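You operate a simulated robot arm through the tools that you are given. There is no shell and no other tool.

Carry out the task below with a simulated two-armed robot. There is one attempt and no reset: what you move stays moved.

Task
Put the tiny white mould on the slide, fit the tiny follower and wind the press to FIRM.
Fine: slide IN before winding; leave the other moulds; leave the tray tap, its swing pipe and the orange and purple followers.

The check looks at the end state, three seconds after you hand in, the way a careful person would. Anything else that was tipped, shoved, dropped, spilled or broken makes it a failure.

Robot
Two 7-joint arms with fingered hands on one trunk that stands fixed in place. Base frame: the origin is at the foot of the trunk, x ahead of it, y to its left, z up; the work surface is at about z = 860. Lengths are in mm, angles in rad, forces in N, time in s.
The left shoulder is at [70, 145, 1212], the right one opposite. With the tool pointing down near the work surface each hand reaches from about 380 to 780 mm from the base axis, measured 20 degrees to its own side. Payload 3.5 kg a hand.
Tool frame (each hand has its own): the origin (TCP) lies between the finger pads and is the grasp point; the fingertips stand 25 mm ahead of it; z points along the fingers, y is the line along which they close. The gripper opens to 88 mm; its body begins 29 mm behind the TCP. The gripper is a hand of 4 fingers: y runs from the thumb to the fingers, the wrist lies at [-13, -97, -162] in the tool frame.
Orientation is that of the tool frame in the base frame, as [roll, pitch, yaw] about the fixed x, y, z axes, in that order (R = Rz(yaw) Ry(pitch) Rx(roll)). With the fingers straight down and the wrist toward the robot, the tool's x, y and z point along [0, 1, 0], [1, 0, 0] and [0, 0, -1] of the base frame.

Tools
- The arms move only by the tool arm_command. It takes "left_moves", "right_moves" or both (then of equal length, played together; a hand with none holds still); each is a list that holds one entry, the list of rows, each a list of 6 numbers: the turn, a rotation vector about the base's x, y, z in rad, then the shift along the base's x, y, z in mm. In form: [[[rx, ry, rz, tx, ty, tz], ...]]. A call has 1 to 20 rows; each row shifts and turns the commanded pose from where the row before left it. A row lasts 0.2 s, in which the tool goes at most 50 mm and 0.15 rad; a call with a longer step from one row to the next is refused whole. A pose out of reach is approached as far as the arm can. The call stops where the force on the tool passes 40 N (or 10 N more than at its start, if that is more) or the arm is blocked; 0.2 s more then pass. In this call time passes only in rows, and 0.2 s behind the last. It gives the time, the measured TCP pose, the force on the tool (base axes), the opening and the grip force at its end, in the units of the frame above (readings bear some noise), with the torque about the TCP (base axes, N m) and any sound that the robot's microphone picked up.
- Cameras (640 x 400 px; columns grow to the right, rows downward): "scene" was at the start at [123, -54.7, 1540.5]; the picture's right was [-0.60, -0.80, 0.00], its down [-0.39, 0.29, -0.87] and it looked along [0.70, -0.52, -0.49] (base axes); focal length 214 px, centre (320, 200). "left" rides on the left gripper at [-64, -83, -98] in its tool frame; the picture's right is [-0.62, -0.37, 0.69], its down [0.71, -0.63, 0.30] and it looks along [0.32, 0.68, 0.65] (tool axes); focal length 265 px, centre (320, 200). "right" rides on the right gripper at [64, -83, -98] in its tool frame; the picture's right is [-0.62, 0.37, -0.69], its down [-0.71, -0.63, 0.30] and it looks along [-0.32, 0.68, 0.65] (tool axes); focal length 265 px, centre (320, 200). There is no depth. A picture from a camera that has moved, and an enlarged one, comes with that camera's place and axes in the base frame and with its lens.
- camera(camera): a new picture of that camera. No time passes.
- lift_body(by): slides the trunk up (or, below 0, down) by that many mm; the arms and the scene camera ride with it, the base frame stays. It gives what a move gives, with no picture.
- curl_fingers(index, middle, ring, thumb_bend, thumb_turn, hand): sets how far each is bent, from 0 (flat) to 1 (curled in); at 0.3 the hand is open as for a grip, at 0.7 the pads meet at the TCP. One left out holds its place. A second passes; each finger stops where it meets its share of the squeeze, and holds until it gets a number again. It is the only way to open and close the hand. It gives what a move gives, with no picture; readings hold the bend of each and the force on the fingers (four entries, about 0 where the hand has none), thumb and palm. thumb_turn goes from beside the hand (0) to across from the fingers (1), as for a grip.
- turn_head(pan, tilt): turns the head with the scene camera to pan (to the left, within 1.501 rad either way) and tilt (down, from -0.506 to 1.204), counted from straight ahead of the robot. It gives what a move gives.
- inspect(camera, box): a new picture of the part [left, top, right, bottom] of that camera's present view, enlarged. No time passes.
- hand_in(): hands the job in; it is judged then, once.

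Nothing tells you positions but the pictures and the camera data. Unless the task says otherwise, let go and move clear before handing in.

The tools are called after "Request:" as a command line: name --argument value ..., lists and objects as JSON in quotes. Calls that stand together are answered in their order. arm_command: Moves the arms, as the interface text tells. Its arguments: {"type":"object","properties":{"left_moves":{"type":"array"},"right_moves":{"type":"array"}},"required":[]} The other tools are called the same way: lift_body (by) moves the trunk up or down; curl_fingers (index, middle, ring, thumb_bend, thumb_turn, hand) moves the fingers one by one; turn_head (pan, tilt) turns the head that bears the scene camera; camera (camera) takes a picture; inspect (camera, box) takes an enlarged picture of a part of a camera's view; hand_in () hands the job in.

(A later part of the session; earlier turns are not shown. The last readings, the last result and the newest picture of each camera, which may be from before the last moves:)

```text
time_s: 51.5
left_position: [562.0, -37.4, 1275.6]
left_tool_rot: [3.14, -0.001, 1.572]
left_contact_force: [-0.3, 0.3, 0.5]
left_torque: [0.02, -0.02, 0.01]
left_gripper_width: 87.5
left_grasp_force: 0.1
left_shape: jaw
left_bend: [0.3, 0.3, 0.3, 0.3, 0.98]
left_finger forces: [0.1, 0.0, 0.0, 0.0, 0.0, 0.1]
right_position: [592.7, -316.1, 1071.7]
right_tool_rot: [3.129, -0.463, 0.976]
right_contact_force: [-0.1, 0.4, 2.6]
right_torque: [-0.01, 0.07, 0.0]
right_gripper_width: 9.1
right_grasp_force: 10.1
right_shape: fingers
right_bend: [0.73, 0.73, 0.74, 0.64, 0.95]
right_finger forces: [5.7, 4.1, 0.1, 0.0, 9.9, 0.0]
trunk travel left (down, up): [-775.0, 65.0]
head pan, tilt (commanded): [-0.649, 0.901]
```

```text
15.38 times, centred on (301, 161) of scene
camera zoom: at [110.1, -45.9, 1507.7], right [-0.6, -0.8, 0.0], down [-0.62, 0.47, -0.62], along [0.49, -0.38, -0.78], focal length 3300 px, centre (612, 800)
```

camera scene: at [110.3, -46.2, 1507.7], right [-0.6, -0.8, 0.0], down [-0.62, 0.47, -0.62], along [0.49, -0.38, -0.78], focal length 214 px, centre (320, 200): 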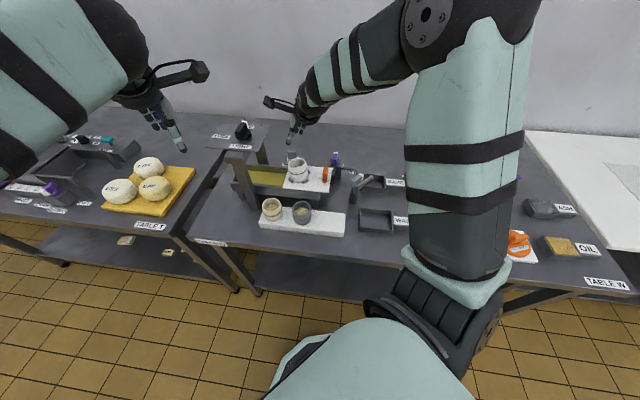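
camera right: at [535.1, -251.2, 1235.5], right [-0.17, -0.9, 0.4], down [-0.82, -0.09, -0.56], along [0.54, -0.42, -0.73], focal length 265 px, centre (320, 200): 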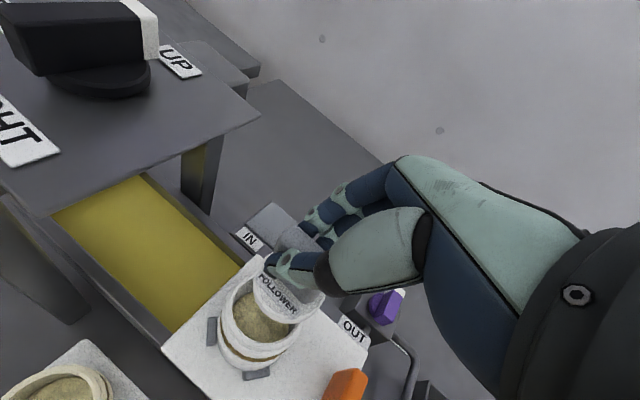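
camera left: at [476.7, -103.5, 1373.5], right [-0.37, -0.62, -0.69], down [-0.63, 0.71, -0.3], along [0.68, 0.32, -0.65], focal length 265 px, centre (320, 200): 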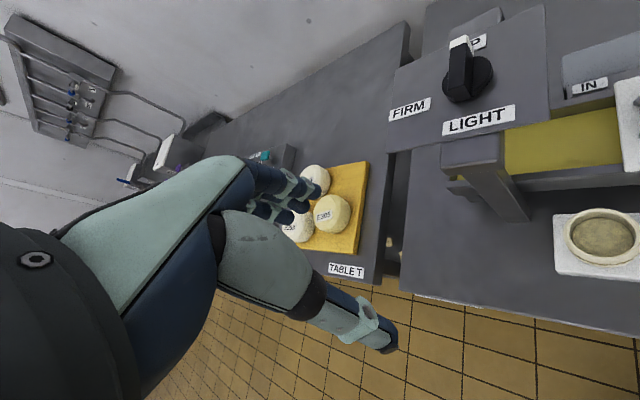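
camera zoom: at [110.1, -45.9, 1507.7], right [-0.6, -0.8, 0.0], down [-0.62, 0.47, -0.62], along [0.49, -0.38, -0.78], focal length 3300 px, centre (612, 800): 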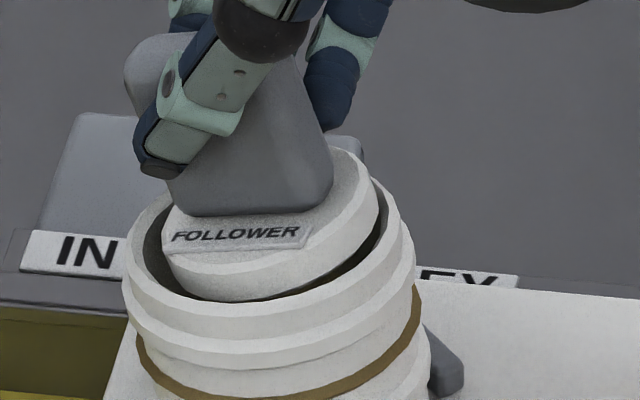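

Contact is now at the −u (handle) side only, with the left side already dipping in. I lift a little, shift 1.5 mm along +u, and lower.

Request:
arm_command --right_moves '[[[0, 0, 0, 0, 0, 2.5], [0, 0, 0, 1.0, 1.1, 0], [0, 0, 0, 0, 0, -2], [0, 0, 0, 0, 0, -1.5]]]'

Request:
inspect --camera "right" --box '[230, 240, 330, 340]'

Request:
inspect --camera "scene" --box '[288, 148, 314, 174]'

```text
time_s: 52.5
left_position: [562.1, -37.8, 1275.6]
left_tool_rot: [-3.14, 0.0, 1.57]
left_contact_force: [-1.0, 0.4, 0.3]
left_torque: [-0.03, -0.03, 0.03]
left_gripper_width: 87.2
left_grasp_force: 0.0
left_shape: jaw
left_bend: [0.3, 0.3, 0.3, 0.3, 0.98]
left_finger forces: [0.0, 0.0, 0.0, 0.0, 0.1, 0.0]
right_position: [594.7, -315.6, 1070.1]
right_tool_rot: [3.131, -0.464, 0.976]
right_contact_force: [-0.4, 0.8, 0.3]
right_torque: [-0.02, -0.03, 0.01]
right_gripper_width: 9.3
right_grasp_force: 9.4
right_shape: fingers
right_bend: [0.73, 0.73, 0.74, 0.64, 0.95]
right_finger forces: [6.3, 3.2, 0.2, 0.1, 9.4, 0.0]
trunk travel left (down, up): [-775.0, 65.0]
head pan, tilt (commanded): [-0.649, 0.901]
```

```text
4.00 times, centred on (280, 290) of right
camera zoom: at [532.9, -256.2, 1185.5], right [-0.19, -0.92, 0.35], down [-0.8, -0.06, -0.6], along [0.57, -0.39, -0.72], focal length 1062 px, centre (480, -160)
```

zoom: 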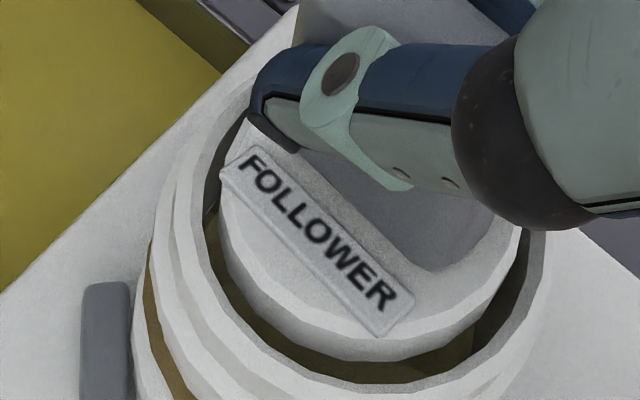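

```text
15.38 times, centred on (301, 161) of scene
camera zoom: at [110.3, -46.4, 1507.6], right [-0.6, -0.8, 0.0], down [-0.62, 0.47, -0.62], along [0.49, -0.38, -0.78], focal length 3300 px, centre (612, 800)
```

zoom: 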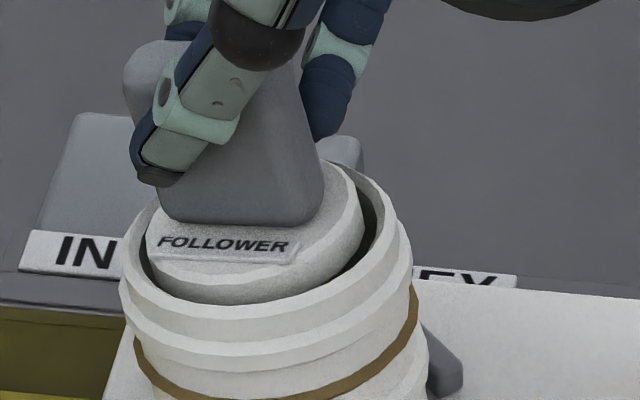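

The force has vanished at a lower height: the disc is entering the opening. I lower further in small steps.

Request:
arm_command --right_moves '[[[0, 0, 0, 0, 0, -2], [0, 0, 0, 0, 0, -2]]]'

Request:
inspect --camera "right" --box '[230, 240, 330, 340]'

Request:
inspect --camera "scene" --box '[288, 148, 314, 174]'

```text
time_s: 53.1
left_position: [561.3, -36.9, 1275.3]
left_tool_rot: [-3.141, 0.0, 1.569]
left_contact_force: [0.7, -0.7, -0.2]
left_torque: [0.01, 0.0, 0.02]
left_gripper_width: 87.8
left_grasp_force: 0.0
left_shape: jaw
left_bend: [0.3, 0.3, 0.3, 0.3, 0.98]
left_finger forces: [0.1, 0.0, 0.1, 0.0, 0.1, 0.0]
right_position: [593.4, -316.6, 1065.1]
right_tool_rot: [3.133, -0.464, 0.975]
right_contact_force: [-0.2, 0.4, -1.0]
right_torque: [-0.01, 0.0, 0.0]
right_gripper_width: 9.3
right_grasp_force: 9.5
right_shape: fingers
right_bend: [0.73, 0.73, 0.74, 0.64, 0.95]
right_finger forces: [6.3, 3.1, 0.1, 0.1, 9.6, 0.0]
trunk travel left (down, up): [-775.0, 65.0]
head pan, tilt (commanded): [-0.649, 0.901]
```

```text
4.00 times, centred on (280, 290) of right
camera zoom: at [532.8, -256.0, 1181.7], right [-0.19, -0.92, 0.35], down [-0.8, -0.06, -0.6], along [0.57, -0.39, -0.72], focal length 1062 px, centre (480, -160)
```

zoom: 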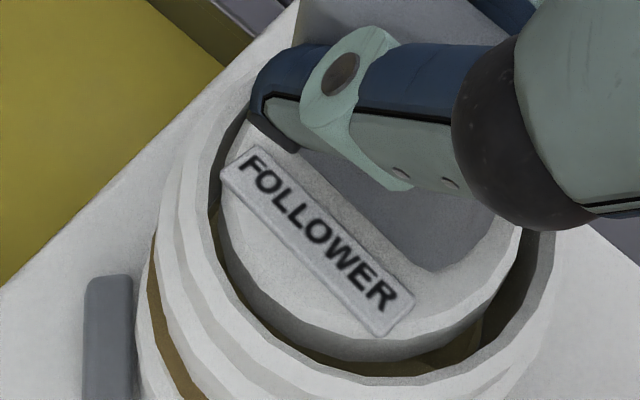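

```text
15.38 times, centred on (301, 161) of scene
camera zoom: at [110.3, -46.4, 1507.7], right [-0.6, -0.8, 0.0], down [-0.62, 0.47, -0.62], along [0.49, -0.38, -0.78], focal length 3300 px, centre (612, 800)
```

zoom: 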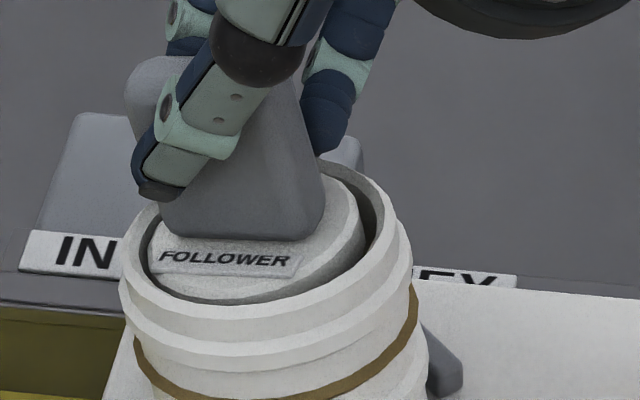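

The disc is inside the opening now. I centre it slightly and keep lowering, watching for finger contact with the rim.

Request:
arm_command --right_moves '[[[0, 0, 0, -0.5, -0.5, -2], [0, 0, 0, 0, 0, -2], [0, 0, 0, 0, 0, -2]]]'

Request:
inspect --camera "right" --box '[210, 200, 370, 350]'

Request:
inspect --camera "scene" --box '[285, 140, 320, 175]'

```text
time_s: 53.9
left_position: [561.5, -38.6, 1274.7]
left_tool_rot: [3.14, 0.0, 1.571]
left_contact_force: [-0.1, -0.7, 0.8]
left_torque: [0.0, -0.02, 0.0]
left_gripper_width: 87.8
left_grasp_force: 0.1
left_shape: jaw
left_bend: [0.3, 0.3, 0.3, 0.3, 0.98]
left_finger forces: [0.0, 0.0, 0.1, 0.0, 0.0, 0.1]
right_position: [594.1, -316.5, 1060.1]
right_tool_rot: [3.13, -0.464, 0.976]
right_contact_force: [0.3, 0.7, 0.2]
right_torque: [-0.02, 0.03, 0.01]
right_gripper_width: 9.2
right_grasp_force: 9.6
right_shape: fingers
right_bend: [0.73, 0.73, 0.74, 0.64, 0.95]
right_finger forces: [6.4, 3.0, 0.0, 0.0, 9.5, 0.0]
trunk travel left (down, up): [-775.0, 65.0]
head pan, tilt (commanded): [-0.649, 0.901]
```

```text
2.67 times, centred on (290, 275) of right
camera zoom: at [532.4, -256.6, 1175.8], right [-0.19, -0.92, 0.35], down [-0.8, -0.06, -0.6], along [0.57, -0.39, -0.72], focal length 708 px, centre (400, 0)
```

zoom: 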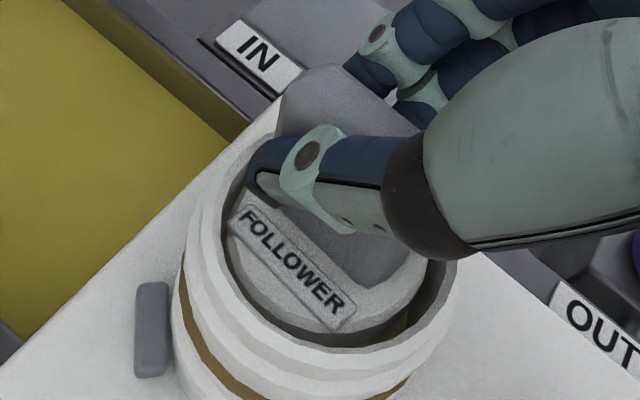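

```text
11.43 times, centred on (302, 158) of scene
camera zoom: at [110.1, -46.3, 1507.7], right [-0.6, -0.8, 0.0], down [-0.62, 0.47, -0.62], along [0.49, -0.38, -0.78], focal length 2451 px, centre (520, 686)
```

zoom: 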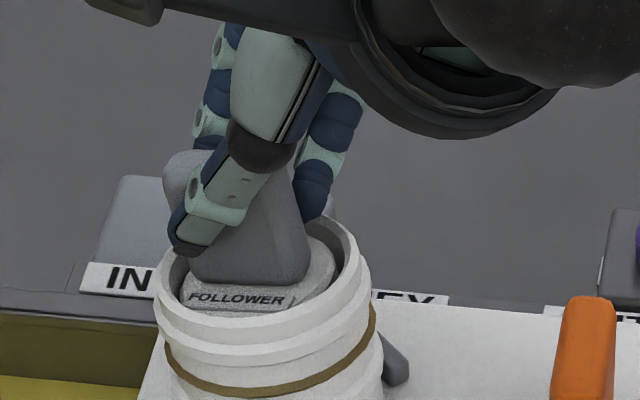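

The disc is well inside and level. I lower 5 mm more and check the thumb's clearance to the rim.

Request:
arm_command --right_moves '[[[0, 0, 0, 0, 0, -2.5], [0, 0, 0, 0, 0, -2.5]]]'

Request:
inspect --camera "right" --box '[210, 200, 370, 350]'

Request:
inspect --camera "scene" --box '[285, 140, 320, 175]'

```text
time_s: 54.5
left_position: [560.7, -37.7, 1275.9]
left_tool_rot: [-3.14, 0.0, 1.572]
left_contact_force: [1.0, 0.2, 0.0]
left_torque: [0.0, -0.04, 0.0]
left_gripper_width: 87.5
left_grasp_force: 0.2
left_shape: jaw
left_bend: [0.3, 0.3, 0.3, 0.3, 0.98]
left_finger forces: [0.1, 0.1, 0.0, 0.0, 0.0, 0.0]
right_position: [593.3, -315.1, 1055.2]
right_tool_rot: [3.13, -0.464, 0.977]
right_contact_force: [-0.7, 0.3, -0.2]
right_torque: [-0.02, -0.02, 0.0]
right_gripper_width: 9.3
right_grasp_force: 9.9
right_shape: fingers
right_bend: [0.73, 0.73, 0.74, 0.64, 0.95]
right_finger forces: [6.1, 3.1, 0.1, 0.1, 9.6, 0.1]
trunk travel left (down, up): [-775.0, 65.0]
head pan, tilt (commanded): [-0.649, 0.901]
```

```text
2.67 times, centred on (290, 275) of right
camera zoom: at [532.1, -256.5, 1170.7], right [-0.19, -0.92, 0.35], down [-0.8, -0.06, -0.6], along [0.57, -0.39, -0.72], focal length 708 px, centre (400, 0)
```

zoom: 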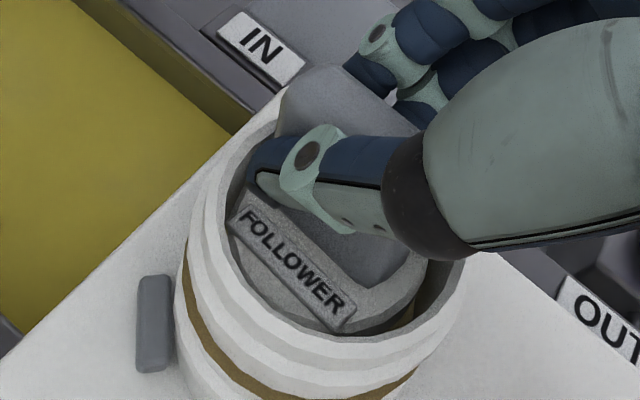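

```text
11.43 times, centred on (302, 158) of scene
camera zoom: at [110.3, -46.4, 1507.7], right [-0.6, -0.8, 0.0], down [-0.62, 0.47, -0.62], along [0.49, -0.38, -0.78], focal length 2451 px, centre (520, 686)
```

zoom: 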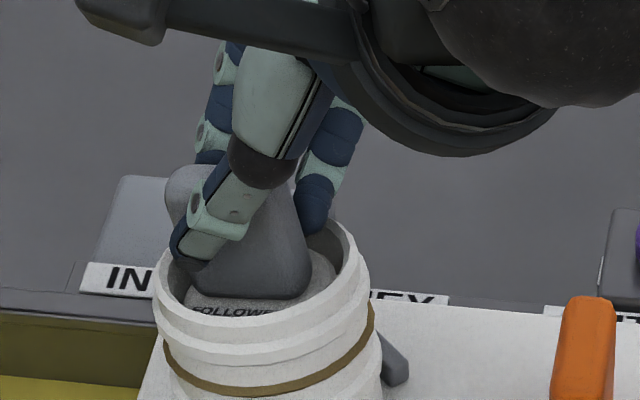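

Still free. I lower a few more millimetres toward the curd.

Request:
arm_command --right_moves '[[[0, 0, 0, 0, 0, -2], [0, 0, 0, 0, 0, -2]]]'

Request:
inspect --camera "right" --box '[210, 200, 370, 350]'

Request:
inspect --camera "scene" --box '[285, 140, 320, 175]'

```text
time_s: 55.1
left_position: [562.4, -38.0, 1275.7]
left_tool_rot: [-3.139, 0.0, 1.57]
left_contact_force: [-1.0, 0.0, -0.2]
left_torque: [-0.03, 0.04, 0.0]
left_gripper_width: 87.5
left_grasp_force: 0.1
left_shape: jaw
left_bend: [0.3, 0.3, 0.3, 0.3, 0.98]
left_finger forces: [0.0, 0.1, 0.0, 0.1, 0.1, 0.0]
right_position: [593.8, -314.8, 1050.8]
right_tool_rot: [3.13, -0.465, 0.976]
right_contact_force: [-0.4, 0.4, -1.1]
right_torque: [0.02, 0.0, 0.01]
right_gripper_width: 9.2
right_grasp_force: 9.5
right_shape: fingers
right_bend: [0.73, 0.73, 0.74, 0.64, 0.95]
right_finger forces: [6.5, 3.1, 0.1, 0.1, 9.5, 0.0]
trunk travel left (down, up): [-775.0, 65.0]
head pan, tilt (commanded): [-0.649, 0.901]
```

```text
2.67 times, centred on (290, 275) of right
camera zoom: at [532.5, -256.5, 1167.0], right [-0.19, -0.92, 0.35], down [-0.8, -0.06, -0.6], along [0.57, -0.39, -0.72], focal length 708 px, centre (400, 0)
```

zoom: 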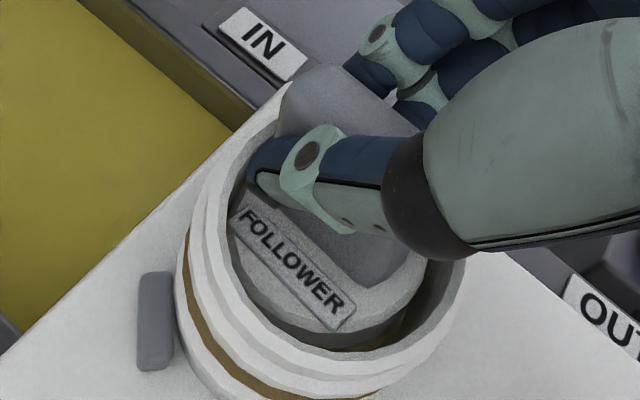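

```text
11.43 times, centred on (302, 158) of scene
camera zoom: at [110.4, -46.4, 1507.6], right [-0.6, -0.8, 0.0], down [-0.62, 0.47, -0.62], along [0.49, -0.38, -0.78], focal length 2451 px, centre (520, 686)
```

zoom: 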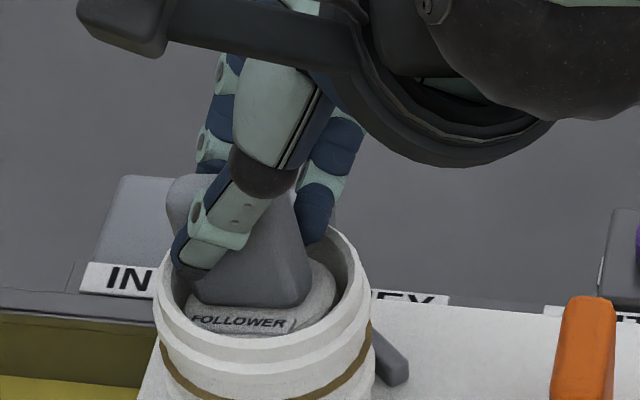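

The mould seems to have settled a few millimetres lower too, likely fully onto the plate now. I keep lowering the follower.

Request:
arm_command --right_moves '[[[0, 0, 0, 0, 0, -2], [0, 0, 0, 0, 0, -2]]]'

Request:
inspect --camera "right" --box '[150, 180, 370, 400]'

Request:
inspect --camera "scene" --box '[280, 140, 325, 185]'

```text
time_s: 55.7
left_position: [561.3, -36.5, 1276.6]
left_tool_rot: [3.14, 0.0, 1.569]
left_contact_force: [0.0, 0.0, 0.8]
left_torque: [0.0, 0.01, 0.0]
left_gripper_width: 87.4
left_grasp_force: 0.0
left_shape: jaw
left_bend: [0.3, 0.3, 0.3, 0.3, 0.98]
left_finger forces: [0.0, 0.1, 0.0, 0.0, 0.0, 0.0]
right_position: [592.5, -315.9, 1049.2]
right_tool_rot: [3.129, -0.467, 0.977]
right_contact_force: [0.1, -0.4, 4.2]
right_torque: [0.02, -0.04, 0.02]
right_gripper_width: 9.0
right_grasp_force: 9.6
right_shape: fingers
right_bend: [0.73, 0.73, 0.74, 0.64, 0.95]
right_finger forces: [6.8, 3.1, 0.1, 0.0, 10.0, 0.0]
trunk travel left (down, up): [-775.0, 65.0]
head pan, tilt (commanded): [-0.649, 0.901]
```

```text
1.82 times, centred on (260, 290) of right
camera zoom: at [531.5, -256.5, 1164.1], right [-0.19, -0.92, 0.35], down [-0.8, -0.06, -0.6], along [0.57, -0.39, -0.72], focal length 483 px, centre (429, 36)
```

zoom: 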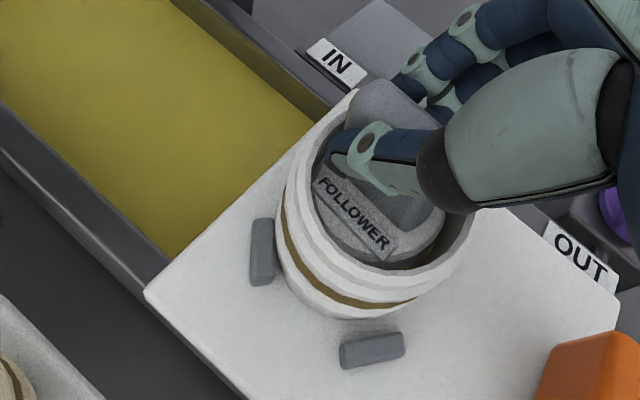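

```text
8.89 times, centred on (302, 162) of scene
camera zoom: at [108.9, -46.0, 1507.9], right [-0.6, -0.8, 0.0], down [-0.62, 0.47, -0.62], along [0.5, -0.38, -0.78], focal length 1906 px, centre (476, 533)
```

zoom: 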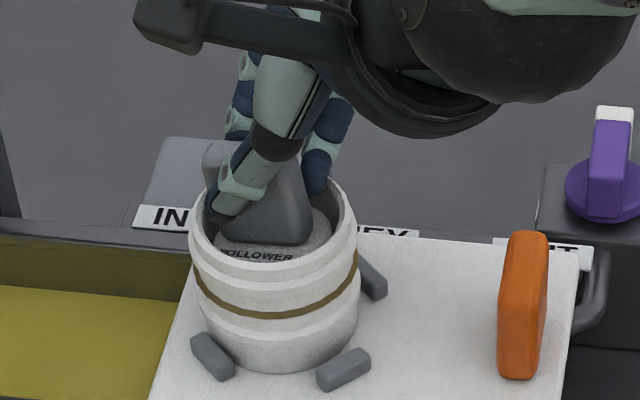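

The follower has met the curd (about 4 N) with its disc some 24 mm below the rim. I loosen the grip just slightly first, because the fingertips are near the rim.

Request:
curl_fingers --hand "right" --index 0.69 --middle 0.69 --ring 0.69 --thumb_bend 0.63

Request:
inspect --camera "right" --box '[150, 180, 370, 400]'

Request:
inspect --camera "scene" --box '[280, 140, 325, 185]'

```text
time_s: 56.7
left_position: [560.0, -36.5, 1276.3]
left_tool_rot: [3.141, -0.001, 1.571]
left_contact_force: [-0.4, 0.3, -0.1]
left_torque: [0.01, 0.04, -0.01]
left_gripper_width: 87.6
left_grasp_force: 0.1
left_shape: jaw
left_bend: [0.3, 0.3, 0.3, 0.3, 0.98]
left_finger forces: [0.0, 0.0, 0.1, 0.0, 0.0, 0.1]
right_position: [591.9, -315.0, 1048.6]
right_tool_rot: [3.129, -0.464, 0.977]
right_contact_force: [-1.0, 0.7, 8.7]
right_torque: [-0.12, 0.04, 0.0]
right_gripper_width: 11.3
right_grasp_force: 5.3
right_shape: fingers
right_bend: [0.68, 0.69, 0.71, 0.61, 0.97]
right_finger forces: [1.5, 0.2, 7.8, 0.1, 1.9, 0.0]
trunk travel left (down, up): [-775.0, 65.0]
head pan, tilt (commanded): [-0.649, 0.901]
```

```text
1.82 times, centred on (260, 290) of right
camera zoom: at [530.7, -255.5, 1164.4], right [-0.19, -0.92, 0.35], down [-0.8, -0.06, -0.6], along [0.57, -0.39, -0.72], focal length 483 px, centre (429, 36)
```

zoom: 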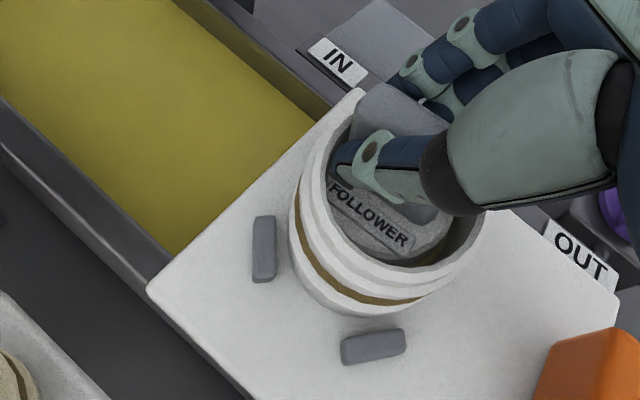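

```text
8.89 times, centred on (302, 162) of scene
camera zoom: at [107.9, -44.9, 1507.9], right [-0.6, -0.8, 0.0], down [-0.62, 0.47, -0.62], along [0.5, -0.38, -0.78], focal length 1906 px, centre (476, 533)
```

zoom: 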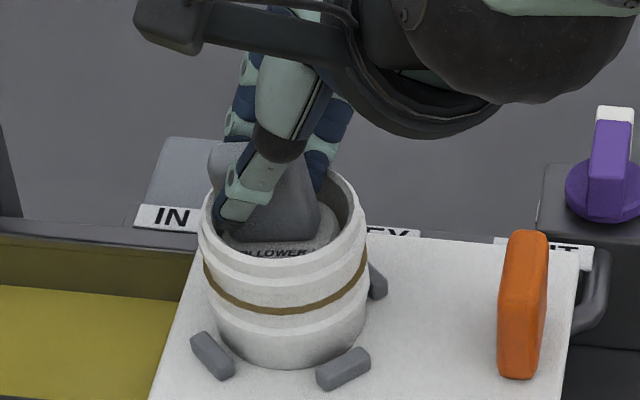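

Opening made the ring finger press on the mould's far wall. I curl the ring finger back in, keeping the others loose.

Request:
curl_fingers --hand "right" --ring 0.78

Request:
inspect --camera "right" --box '[150, 180, 370, 400]'

Request:
inspect --camera "scene" --box '[280, 140, 325, 185]'

```text
time_s: 57.7
left_position: [560.8, -37.1, 1275.7]
left_tool_rot: [-3.141, 0.001, 1.571]
left_contact_force: [-0.7, -0.2, -0.1]
left_torque: [0.0, 0.03, 0.01]
left_gripper_width: 87.5
left_grasp_force: 0.0
left_shape: jaw
left_bend: [0.3, 0.3, 0.3, 0.3, 0.98]
left_finger forces: [0.0, 0.0, 0.0, 0.1, 0.0, 0.0]
right_position: [592.0, -316.5, 1046.1]
right_tool_rot: [3.133, -0.462, 0.974]
right_contact_force: [-0.8, 0.4, -0.2]
right_torque: [0.02, 0.01, -0.02]
right_gripper_width: 12.6
right_grasp_force: 4.7
right_shape: fingers
right_bend: [0.68, 0.7, 0.77, 0.6, 0.96]
right_finger forces: [1.8, 1.0, 2.9, 0.0, 4.2, 0.0]
trunk travel left (down, up): [-775.0, 65.0]
head pan, tilt (commanded): [-0.649, 0.901]
```

```text
1.82 times, centred on (260, 290) of right
camera zoom: at [532.0, -256.9, 1162.7], right [-0.19, -0.92, 0.35], down [-0.8, -0.06, -0.6], along [0.57, -0.39, -0.72], focal length 483 px, centre (429, 36)
```

zoom: 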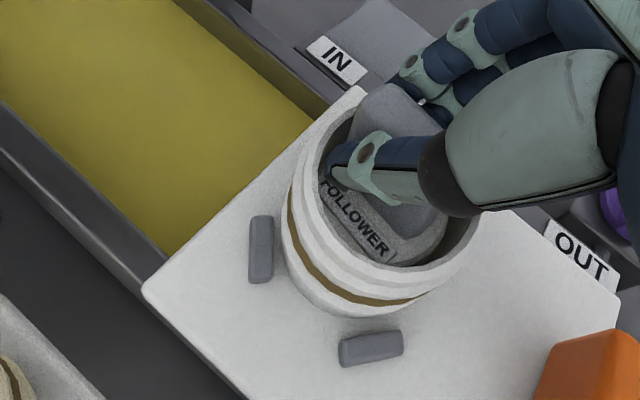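

```text
8.89 times, centred on (302, 162) of scene
camera zoom: at [110.0, -46.4, 1507.6], right [-0.6, -0.8, 0.0], down [-0.62, 0.47, -0.62], along [0.49, -0.38, -0.78], focal length 1906 px, centre (476, 533)
```

zoom: 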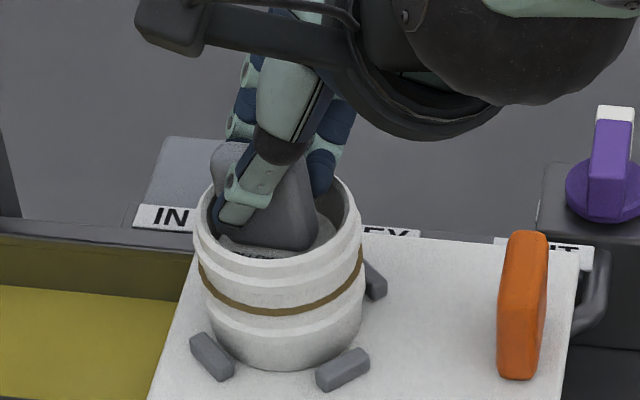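

Contact is gone and the follower is still lightly held. I lower a little more to find the curd.

Request:
arm_command --right_moves '[[[0, 0, 0, 0, 0, -2]]]'

Request:
inspect --camera "scene" --box '[285, 140, 320, 175]'

Request:
inspect --camera "right" --box '[210, 200, 370, 350]'

```text
time_s: 58.1
left_position: [560.0, -37.6, 1276.9]
left_tool_rot: [3.14, -0.001, 1.572]
left_contact_force: [0.1, 0.0, 0.0]
left_torque: [-0.04, 0.02, -0.01]
left_gripper_width: 87.5
left_grasp_force: 0.0
left_shape: jaw
left_bend: [0.3, 0.3, 0.3, 0.3, 0.98]
left_finger forces: [0.0, 0.0, 0.0, 0.0, 0.0, 0.0]
right_position: [591.3, -315.2, 1045.7]
right_tool_rot: [3.129, -0.464, 0.977]
right_contact_force: [-1.3, -1.2, 4.0]
right_torque: [-0.08, -0.04, 0.02]
right_gripper_width: 12.8
right_grasp_force: 6.2
right_shape: fingers
right_bend: [0.68, 0.7, 0.77, 0.6, 0.96]
right_finger forces: [2.4, 2.6, 3.3, 0.0, 4.7, 0.0]
trunk travel left (down, up): [-775.0, 65.0]
head pan, tilt (commanded): [-0.649, 0.901]
```

```text
11.43 times, centred on (302, 158) of scene
camera zoom: at [108.6, -46.1, 1507.9], right [-0.6, -0.8, 0.0], down [-0.62, 0.47, -0.62], along [0.5, -0.38, -0.78], focal length 2451 px, centre (520, 686)
```

zoom: 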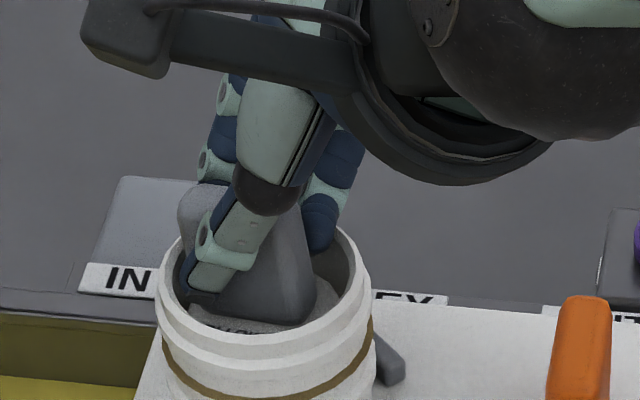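

```text
2.67 times, centred on (290, 275) of right
camera zoom: at [531.3, -256.4, 1162.0], right [-0.19, -0.92, 0.35], down [-0.8, -0.06, -0.6], along [0.57, -0.39, -0.72], focal length 708 px, centre (400, 0)
```

zoom: 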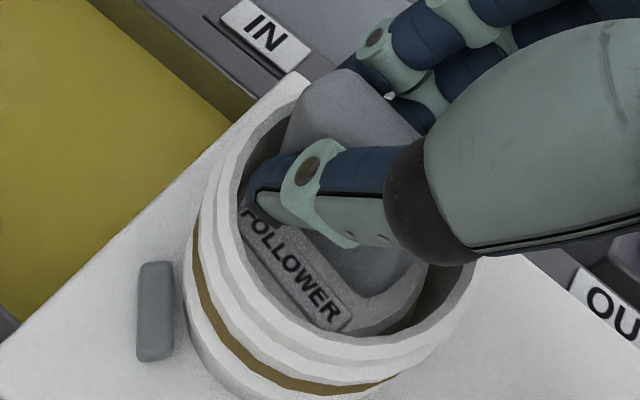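

The contact is a finger on the far rim, so this is as low as the hand can go. I raise 2 mm and release with the thumb only, which has free space on the near side.

Request:
arm_command --right_moves '[[[0, 0, 0, 0, 0, 2]]]'

Request:
curl_fingers --hand "right" --thumb_bend 0.54

Request:
inspect --camera "scene" --box '[285, 140, 320, 175]'

Request:
inspect --camera "right" --box '[210, 200, 370, 350]'

```text
time_s: 58.5
left_position: [562.8, -37.3, 1275.8]
left_tool_rot: [-3.14, 0.0, 1.571]
left_contact_force: [-0.2, -1.4, 0.4]
left_torque: [0.01, -0.02, 0.04]
left_gripper_width: 87.4
left_grasp_force: 0.1
left_shape: jaw
left_bend: [0.3, 0.3, 0.3, 0.3, 0.98]
left_finger forces: [0.0, 0.0, 0.0, 0.1, 0.0, 0.0]
right_position: [591.9, -316.2, 1045.1]
right_tool_rot: [3.132, -0.461, 0.973]
right_contact_force: [-0.4, 0.1, 0.8]
right_torque: [-0.03, -0.03, 0.0]
right_gripper_width: 12.4
right_grasp_force: 5.1
right_shape: fingers
right_bend: [0.68, 0.7, 0.77, 0.6, 0.96]
right_finger forces: [1.9, 1.0, 3.1, 0.0, 4.3, 0.0]
trunk travel left (down, up): [-775.0, 65.0]
head pan, tilt (commanded): [-0.649, 0.901]
```

```text
time_s: 59.5
left_position: [561.0, -37.1, 1275.4]
left_tool_rot: [-3.14, 0.0, 1.57]
left_contact_force: [0.6, 0.6, 0.2]
left_torque: [0.03, -0.04, -0.03]
left_gripper_width: 87.5
left_grasp_force: 0.0
left_shape: jaw
left_bend: [0.3, 0.3, 0.3, 0.3, 0.98]
left_finger forces: [0.0, 0.0, 0.0, 0.1, 0.0, 0.0]
right_position: [594.5, -316.7, 1047.3]
right_tool_rot: [3.131, -0.465, 0.974]
right_contact_force: [-0.5, 0.3, -0.4]
right_torque: [-0.05, -0.01, 0.03]
right_gripper_width: 17.6
right_grasp_force: 1.7
right_shape: fingers
right_bend: [0.68, 0.7, 0.78, 0.54, 0.97]
right_finger forces: [0.3, 0.9, 1.4, 0.0, 1.4, 0.0]
trunk travel left (down, up): [-775.0, 65.0]
head pan, tilt (commanded): [-0.649, 0.901]
```

```text
11.43 times, centred on (302, 158) of scene
camera zoom: at [110.1, -46.4, 1507.7], right [-0.6, -0.8, 0.0], down [-0.62, 0.47, -0.62], along [0.49, -0.38, -0.78], focal length 2451 px, centre (520, 686)
```

zoom: 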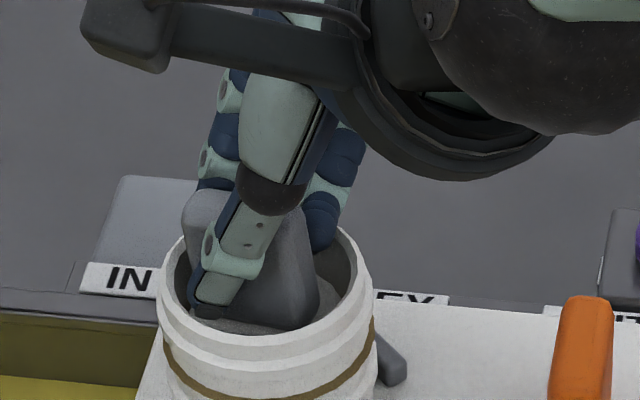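

```text
2.67 times, centred on (290, 275) of right
camera zoom: at [532.1, -256.7, 1163.0], right [-0.19, -0.92, 0.35], down [-0.8, -0.06, -0.6], along [0.57, -0.39, -0.72], focal length 708 px, centre (400, 0)
```

zoom: 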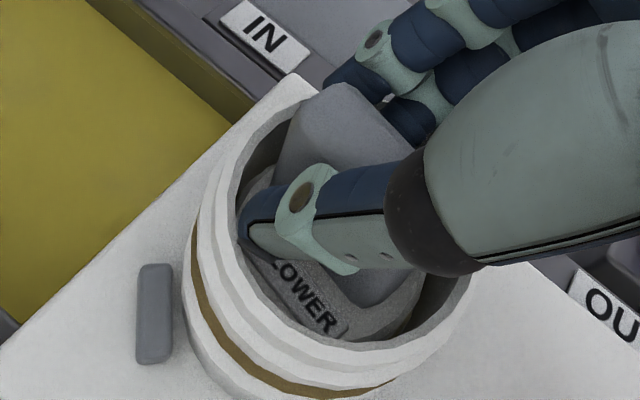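

The handle still leans between fingers and thumb (under 2 N). I open the thumb a little more.

Request:
curl_fingers --hand "right" --thumb_bend 0.49 --ring 0.74

Request:
inspect --camera "scene" --box '[285, 140, 320, 175]'

Request:
inspect --camera "right" --box '[210, 200, 370, 350]'

```text
time_s: 60.5
left_position: [561.5, -38.3, 1276.2]
left_tool_rot: [-3.14, 0.0, 1.571]
left_contact_force: [-0.4, 0.4, 0.1]
left_torque: [-0.01, 0.0, -0.03]
left_gripper_width: 87.5
left_grasp_force: 0.0
left_shape: jaw
left_bend: [0.3, 0.3, 0.3, 0.3, 0.98]
left_finger forces: [0.0, 0.0, 0.0, 0.0, 0.0, 0.0]
right_position: [593.2, -315.8, 1048.5]
right_tool_rot: [3.131, -0.463, 0.975]
right_contact_force: [1.5, -0.3, 2.3]
right_torque: [0.06, -0.01, 0.01]
right_gripper_width: 19.4
right_grasp_force: 2.1
right_shape: fingers
right_bend: [0.69, 0.7, 0.74, 0.51, 0.97]
right_finger forces: [0.0, 1.0, 0.0, 0.0, 2.8, 0.1]
trunk travel left (down, up): [-775.0, 65.0]
head pan, tilt (commanded): [-0.649, 0.901]
```

```text
11.43 times, centred on (302, 158) of scene
camera zoom: at [109.9, -46.2, 1507.7], right [-0.6, -0.8, 0.0], down [-0.62, 0.47, -0.62], along [0.49, -0.38, -0.78], focal length 2451 px, centre (520, 686)
```

zoom: 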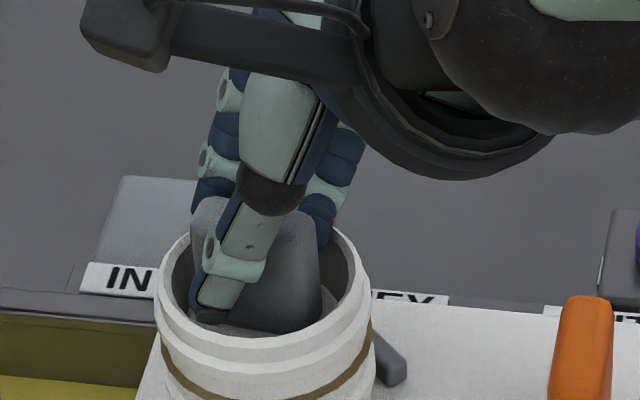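

```text
2.67 times, centred on (290, 275) of right
camera zoom: at [532.1, -256.6, 1163.3], right [-0.19, -0.92, 0.35], down [-0.8, -0.06, -0.6], along [0.57, -0.39, -0.72], focal length 708 px, centre (400, 0)
```

zoom: 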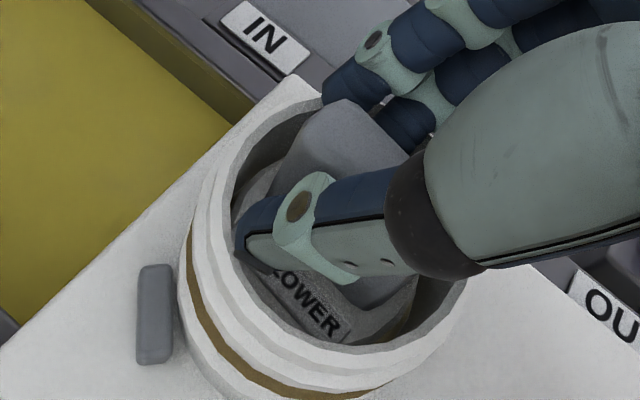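

The thumb now touches the near wall while the handle is free. I ease the thumb back slightly and raise the hand straight up.

Request:
curl_fingers --hand "right" --thumb_bend 0.53

Request:
arm_command --right_moves '[[[0, 0, 0, 0, 0, 4], [0, 0, 0, 0, 0, 4]]]'

Request:
inspect --camera "scene" --box '[285, 140, 320, 175]'

Request:
inspect --camera "right" --box '[210, 200, 370, 350]'

```text
time_s: 61.5
left_position: [561.1, -38.0, 1276.8]
left_tool_rot: [3.141, -0.001, 1.57]
left_contact_force: [0.2, -0.5, 0.2]
left_torque: [0.0, -0.01, 0.0]
left_gripper_width: 87.8
left_grasp_force: 0.1
left_shape: jaw
left_bend: [0.3, 0.3, 0.3, 0.3, 0.98]
left_finger forces: [0.1, 0.0, 0.1, 0.0, 0.1, 0.0]
right_position: [592.9, -316.3, 1046.8]
right_tool_rot: [3.13, -0.465, 0.976]
right_contact_force: [-1.7, 0.1, 0.7]
right_torque: [0.01, 0.02, 0.01]
right_gripper_width: 17.7
right_grasp_force: 0.8
right_shape: fingers
right_bend: [0.69, 0.7, 0.74, 0.53, 0.97]
right_finger forces: [0.0, 0.8, 0.1, 0.1, 0.0, 0.0]
trunk travel left (down, up): [-775.0, 65.0]
head pan, tilt (commanded): [-0.649, 0.901]
```

```text
time_s: 62.1
left_position: [561.4, -37.1, 1275.6]
left_tool_rot: [-3.14, -0.001, 1.57]
left_contact_force: [-0.7, 0.0, -0.1]
left_torque: [0.02, 0.01, 0.01]
left_gripper_width: 87.8
left_grasp_force: 0.0
left_shape: jaw
left_bend: [0.3, 0.3, 0.3, 0.3, 0.98]
left_finger forces: [0.0, 0.1, 0.0, 0.0, 0.0, 0.1]
right_position: [593.8, -316.3, 1054.6]
right_tool_rot: [3.128, -0.463, 0.974]
right_contact_force: [0.0, 0.5, -0.4]
right_torque: [0.0, -0.04, 0.01]
right_gripper_width: 17.9
right_grasp_force: 0.2
right_shape: fingers
right_bend: [0.69, 0.69, 0.74, 0.53, 0.97]
right_finger forces: [0.1, 0.1, 0.0, 0.0, 0.1, 0.0]
trunk travel left (down, up): [-775.0, 65.0]
head pan, tilt (commanded): [-0.649, 0.901]
```

```text
11.43 times, centred on (302, 158) of scene
camera zoom: at [110.0, -46.2, 1507.7], right [-0.6, -0.8, 0.0], down [-0.62, 0.47, -0.62], along [0.49, -0.38, -0.78], focal length 2451 px, centre (520, 686)
```

zoom: 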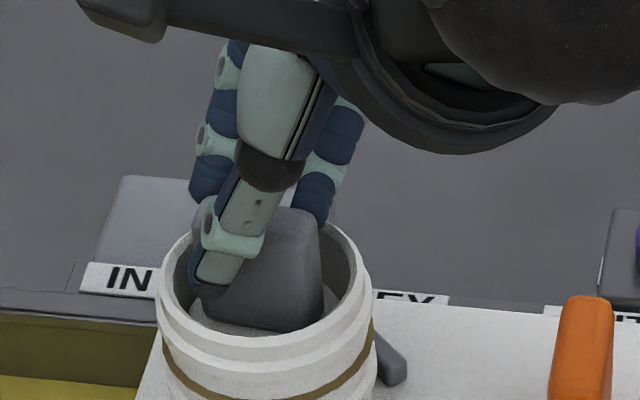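

```text
2.67 times, centred on (290, 275) of right
camera zoom: at [532.4, -256.7, 1171.1], right [-0.19, -0.92, 0.35], down [-0.8, -0.06, -0.6], along [0.57, -0.39, -0.72], focal length 708 px, centre (400, 0)
```

zoom: 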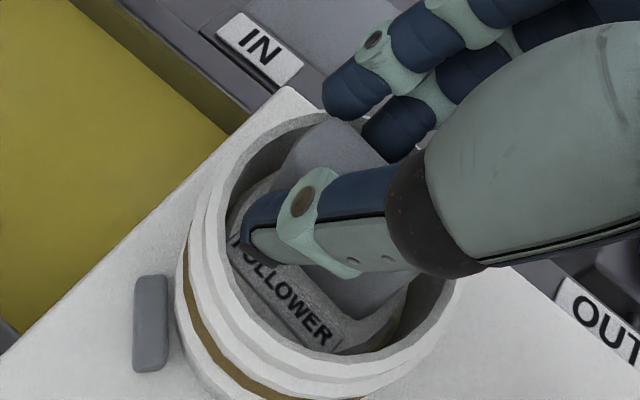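

The hand slid up free of the handle with no force. I raise it clear and look at the result.

Request:
arm_command --right_moves '[[[0, 0, 0, 0, 0, 6], [0, 0, 0, 0, 0, 8], [0, 0, 0, 0, 0, 15], [0, 0, 0, 0, 0, 25], [0, 0, 0, 0, 0, 25]]]'

Request:
camera --camera "right"

Request:
inspect --camera "right" --box '[190, 200, 330, 370]'

Request:
inspect --camera "scene" --box '[280, 140, 325, 185]'

```text
time_s: 63.3
left_position: [561.5, -37.7, 1276.5]
left_tool_rot: [-3.141, 0.0, 1.571]
left_contact_force: [0.4, -1.2, 0.5]
left_torque: [0.04, -0.04, 0.06]
left_gripper_width: 87.6
left_grasp_force: 0.1
left_shape: jaw
left_bend: [0.3, 0.3, 0.3, 0.3, 0.98]
left_finger forces: [0.0, 0.0, 0.0, 0.1, 0.0, 0.0]
right_position: [592.7, -316.3, 1133.9]
right_tool_rot: [3.13, -0.461, 0.975]
right_contact_force: [0.2, -0.3, -0.8]
right_torque: [-0.01, -0.02, 0.0]
right_gripper_width: 17.9
right_grasp_force: 0.0
right_shape: fingers
right_bend: [0.69, 0.69, 0.74, 0.53, 0.97]
right_finger forces: [0.0, 0.0, 0.1, 0.1, 0.0, 0.0]
trunk travel left (down, up): [-775.0, 65.0]
head pan, tilt (commanded): [-0.649, 0.901]
```

```text
taken
camera right: at [531.5, -256.6, 1249.9], right [-0.19, -0.92, 0.35], down [-0.8, -0.06, -0.6], along [0.57, -0.39, -0.72], focal length 265 px, centre (320, 200)
```

right: 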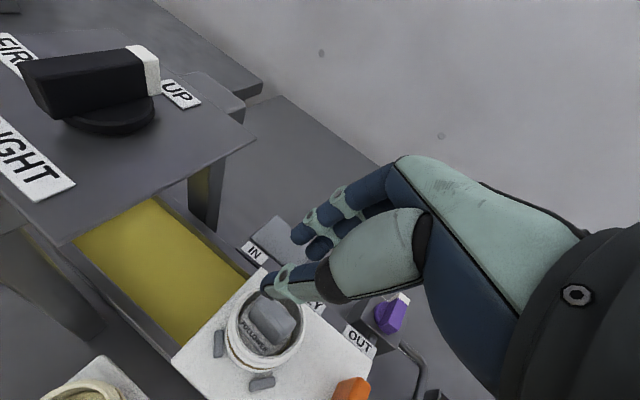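

```text
2.35 times, centred on (260, 285) of right
camera zoom: at [531.5, -256.6, 1249.9], right [-0.19, -0.92, 0.35], down [-0.8, -0.06, -0.6], along [0.57, -0.39, -0.72], focal length 624 px, centre (461, 0)
```

zoom: 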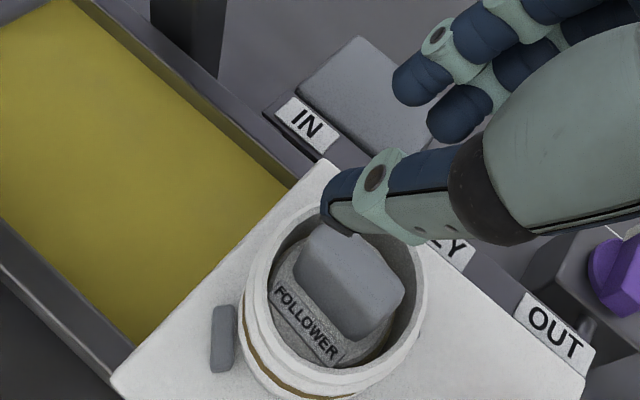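

```text
8.89 times, centred on (302, 162) of scene
camera zoom: at [109.2, -45.8, 1507.7], right [-0.6, -0.8, 0.0], down [-0.62, 0.47, -0.62], along [0.5, -0.38, -0.78], focal length 1906 px, centre (476, 533)
```

zoom: 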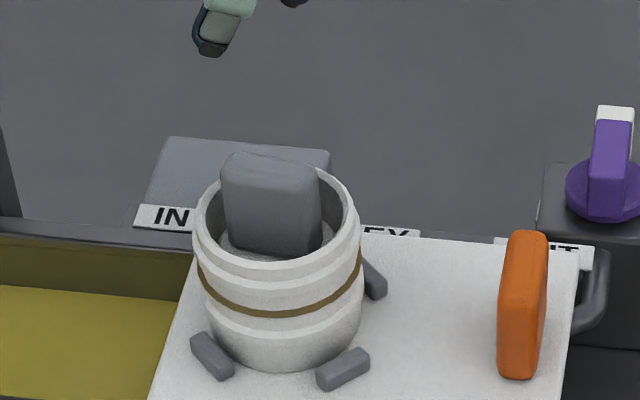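

The follower sits in the mould with its handle upright. I check closely whether mould and follower are level and inside the stops.

Request:
inspect --camera "scene" --box '[287, 150, 317, 182]'

Request:
inspect --camera "right" --box '[200, 270, 320, 400]'

```text
12.50 times, centred on (302, 166) of scene
camera zoom: at [109.2, -45.8, 1507.7], right [-0.6, -0.8, 0.0], down [-0.62, 0.47, -0.62], along [0.5, -0.38, -0.78], focal length 2681 px, centre (545, 625)
```

zoom: 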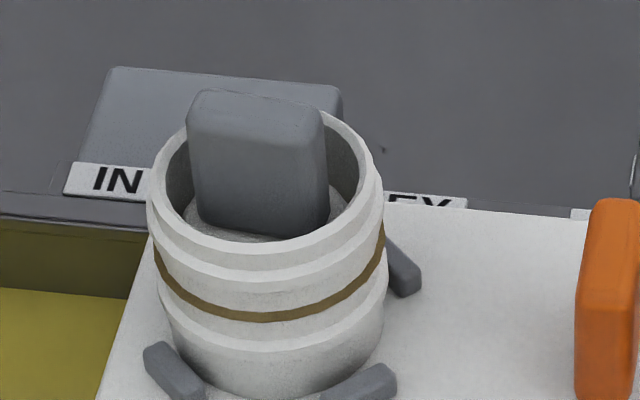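

```text
3.08 times, centred on (260, 335) of right
camera zoom: at [531.5, -256.6, 1249.9], right [-0.19, -0.92, 0.35], down [-0.8, -0.06, -0.6], along [0.57, -0.39, -0.72], focal length 817 px, centre (505, -215)
```

zoom: 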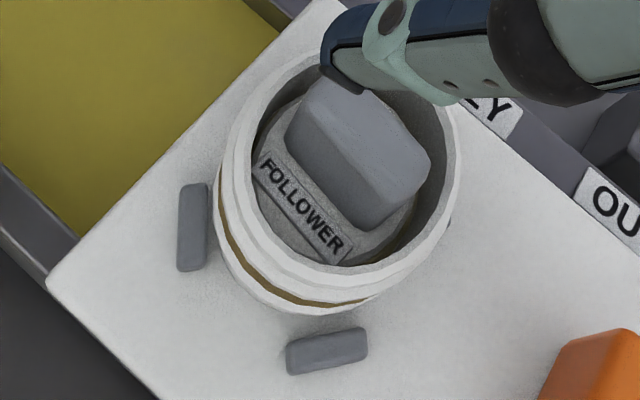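

The mould stands inside the stops and the follower is fitted. Next I push the slide IN by its orange handle at about (516, -374): I move the hand back over there, untilt it, turn it to face along the slide axis, and close the fingers.

Request:
arm_command --right_moves '[[[0, 0, 0, -5, -5, 15], [-0.095, 0.065, 0, -22, -18, 0], [-0.095, 0.065, 0, -22, -18, 0], [-0.095, 0.065, 0, -22, -18, 0], [-0.095, 0.065, 0, -22, -18, 0], [0, 0, 0.14, 0, 0, 0], [0, 0, 0.14, 0, 0, 0], [0, 0, 0.14, 0, 0, 0], [0, 0, 0.14, 0, 0, 0], [0, 0, 0.14, 0, 0, 0], [0, 0, 0.14, 0, 0, 0], [0, 0, 0.14, 0, 0, 0], [0, 0, 0.14, 0, 0, 0], [0, 0, 0.14, 0, 0, 0], [0, 0, 0.14, 0, 0, 0]]]'

Request:
curl_fingers --hand "right" --index 0.72 --middle 0.72 --ring 0.72 --thumb_bend 0.66

Request:
camera --camera "right"

Request:
camera --camera "scene"

```text
time_s: 66.5
left_position: [562.0, -38.5, 1274.0]
left_tool_rot: [-3.142, -0.002, 1.571]
left_contact_force: [-0.4, -0.5, 0.3]
left_torque: [0.03, 0.0, 0.03]
left_gripper_width: 87.7
left_grasp_force: 0.1
left_shape: jaw
left_bend: [0.3, 0.3, 0.3, 0.3, 0.98]
left_finger forces: [0.0, 0.0, 0.1, 0.0, 0.1, 0.0]
right_position: [500.3, -394.1, 1148.1]
right_tool_rot: [3.132, -0.004, 2.379]
right_contact_force: [0.4, -0.1, 0.1]
right_torque: [0.02, 0.02, -0.02]
right_gripper_width: 18.2
right_grasp_force: 0.2
right_shape: fingers
right_bend: [0.69, 0.69, 0.74, 0.53, 0.97]
right_finger forces: [0.0, 0.1, 0.1, 0.0, 0.0, 0.1]
trunk travel left (down, up): [-775.0, 65.0]
head pan, tilt (commanded): [-0.649, 0.901]
```

```text
time_s: 67.5
left_position: [561.4, -37.6, 1275.7]
left_tool_rot: [-3.141, -0.001, 1.572]
left_contact_force: [0.1, -0.8, 0.6]
left_torque: [-0.01, 0.01, -0.01]
left_gripper_width: 87.7
left_grasp_force: 0.1
left_shape: jaw
left_bend: [0.3, 0.3, 0.3, 0.3, 0.98]
left_finger forces: [0.0, 0.0, 0.0, 0.0, 0.1, 0.0]
right_position: [499.5, -394.1, 1149.4]
right_tool_rot: [3.135, -0.005, 2.375]
right_contact_force: [-0.2, 0.0, 1.0]
right_torque: [0.0, -0.03, 0.01]
right_gripper_width: 0.0
right_grasp_force: 0.0
right_shape: fingers
right_bend: [0.72, 0.72, 0.72, 0.66, 0.97]
right_finger forces: [0.0, 0.0, 0.0, 0.1, 0.1, 0.2]
trunk travel left (down, up): [-775.0, 65.0]
head pan, tilt (commanded): [-0.649, 0.901]
```

```text
taken
camera right: at [396.8, -408.8, 1247.1], right [0.7, -0.17, 0.69], down [0.08, -0.95, -0.31], along [0.71, 0.27, -0.65], focal length 265 px, centre (320, 200)
```

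right: 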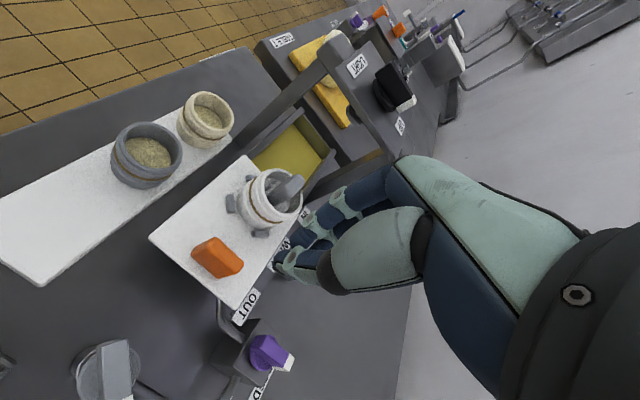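

```text
taken
camera scene: at [110.1, -46.3, 1507.7], right [-0.6, -0.8, 0.0], down [-0.62, 0.47, -0.62], along [0.49, -0.38, -0.78], focal length 214 px, centre (320, 200)
```

scene: 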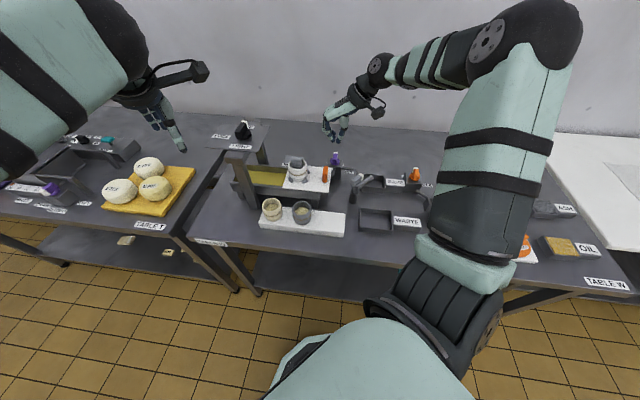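

The hand faces along the slide axis with fingers closed. I zoom in on mould, handle and the press opening.

Request:
inspect --camera "right" --box '[140, 130, 340, 330]'

Request:
inspect --camera "scene" --box '[220, 100, 360, 230]'

Request:
inspect --camera "right" --box '[220, 40, 420, 200]'

```text
2.00 times, centred on (240, 230) of right
camera zoom: at [396.8, -408.8, 1247.1], right [0.7, -0.17, 0.69], down [0.08, -0.95, -0.31], along [0.71, 0.27, -0.65], focal length 531 px, centre (480, 140)
```

zoom: 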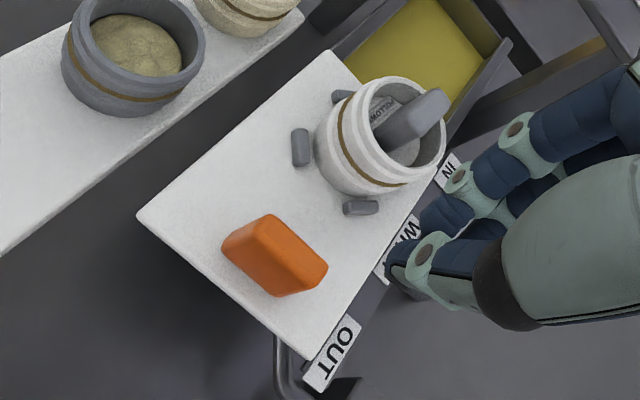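

```text
3.08 times, centred on (290, 165) of scene
camera zoom: at [110.1, -46.3, 1507.7], right [-0.6, -0.8, 0.0], down [-0.62, 0.47, -0.62], along [0.49, -0.38, -0.78], focal length 660 px, centre (412, 308)
```

zoom: 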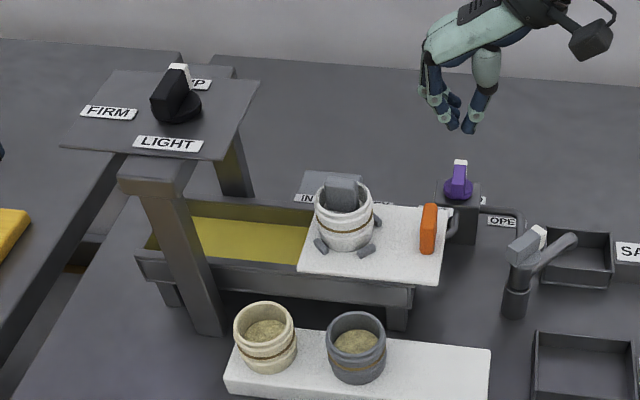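

```text
2.50 times, centred on (320, 120) of right
camera zoom: at [396.8, -408.8, 1247.1], right [0.7, -0.17, 0.69], down [0.08, -0.95, -0.31], along [0.71, 0.27, -0.65], focal length 664 px, centre (320, 400)
```

zoom: 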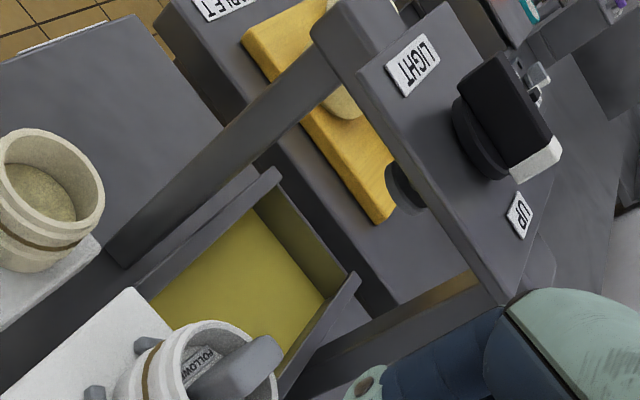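

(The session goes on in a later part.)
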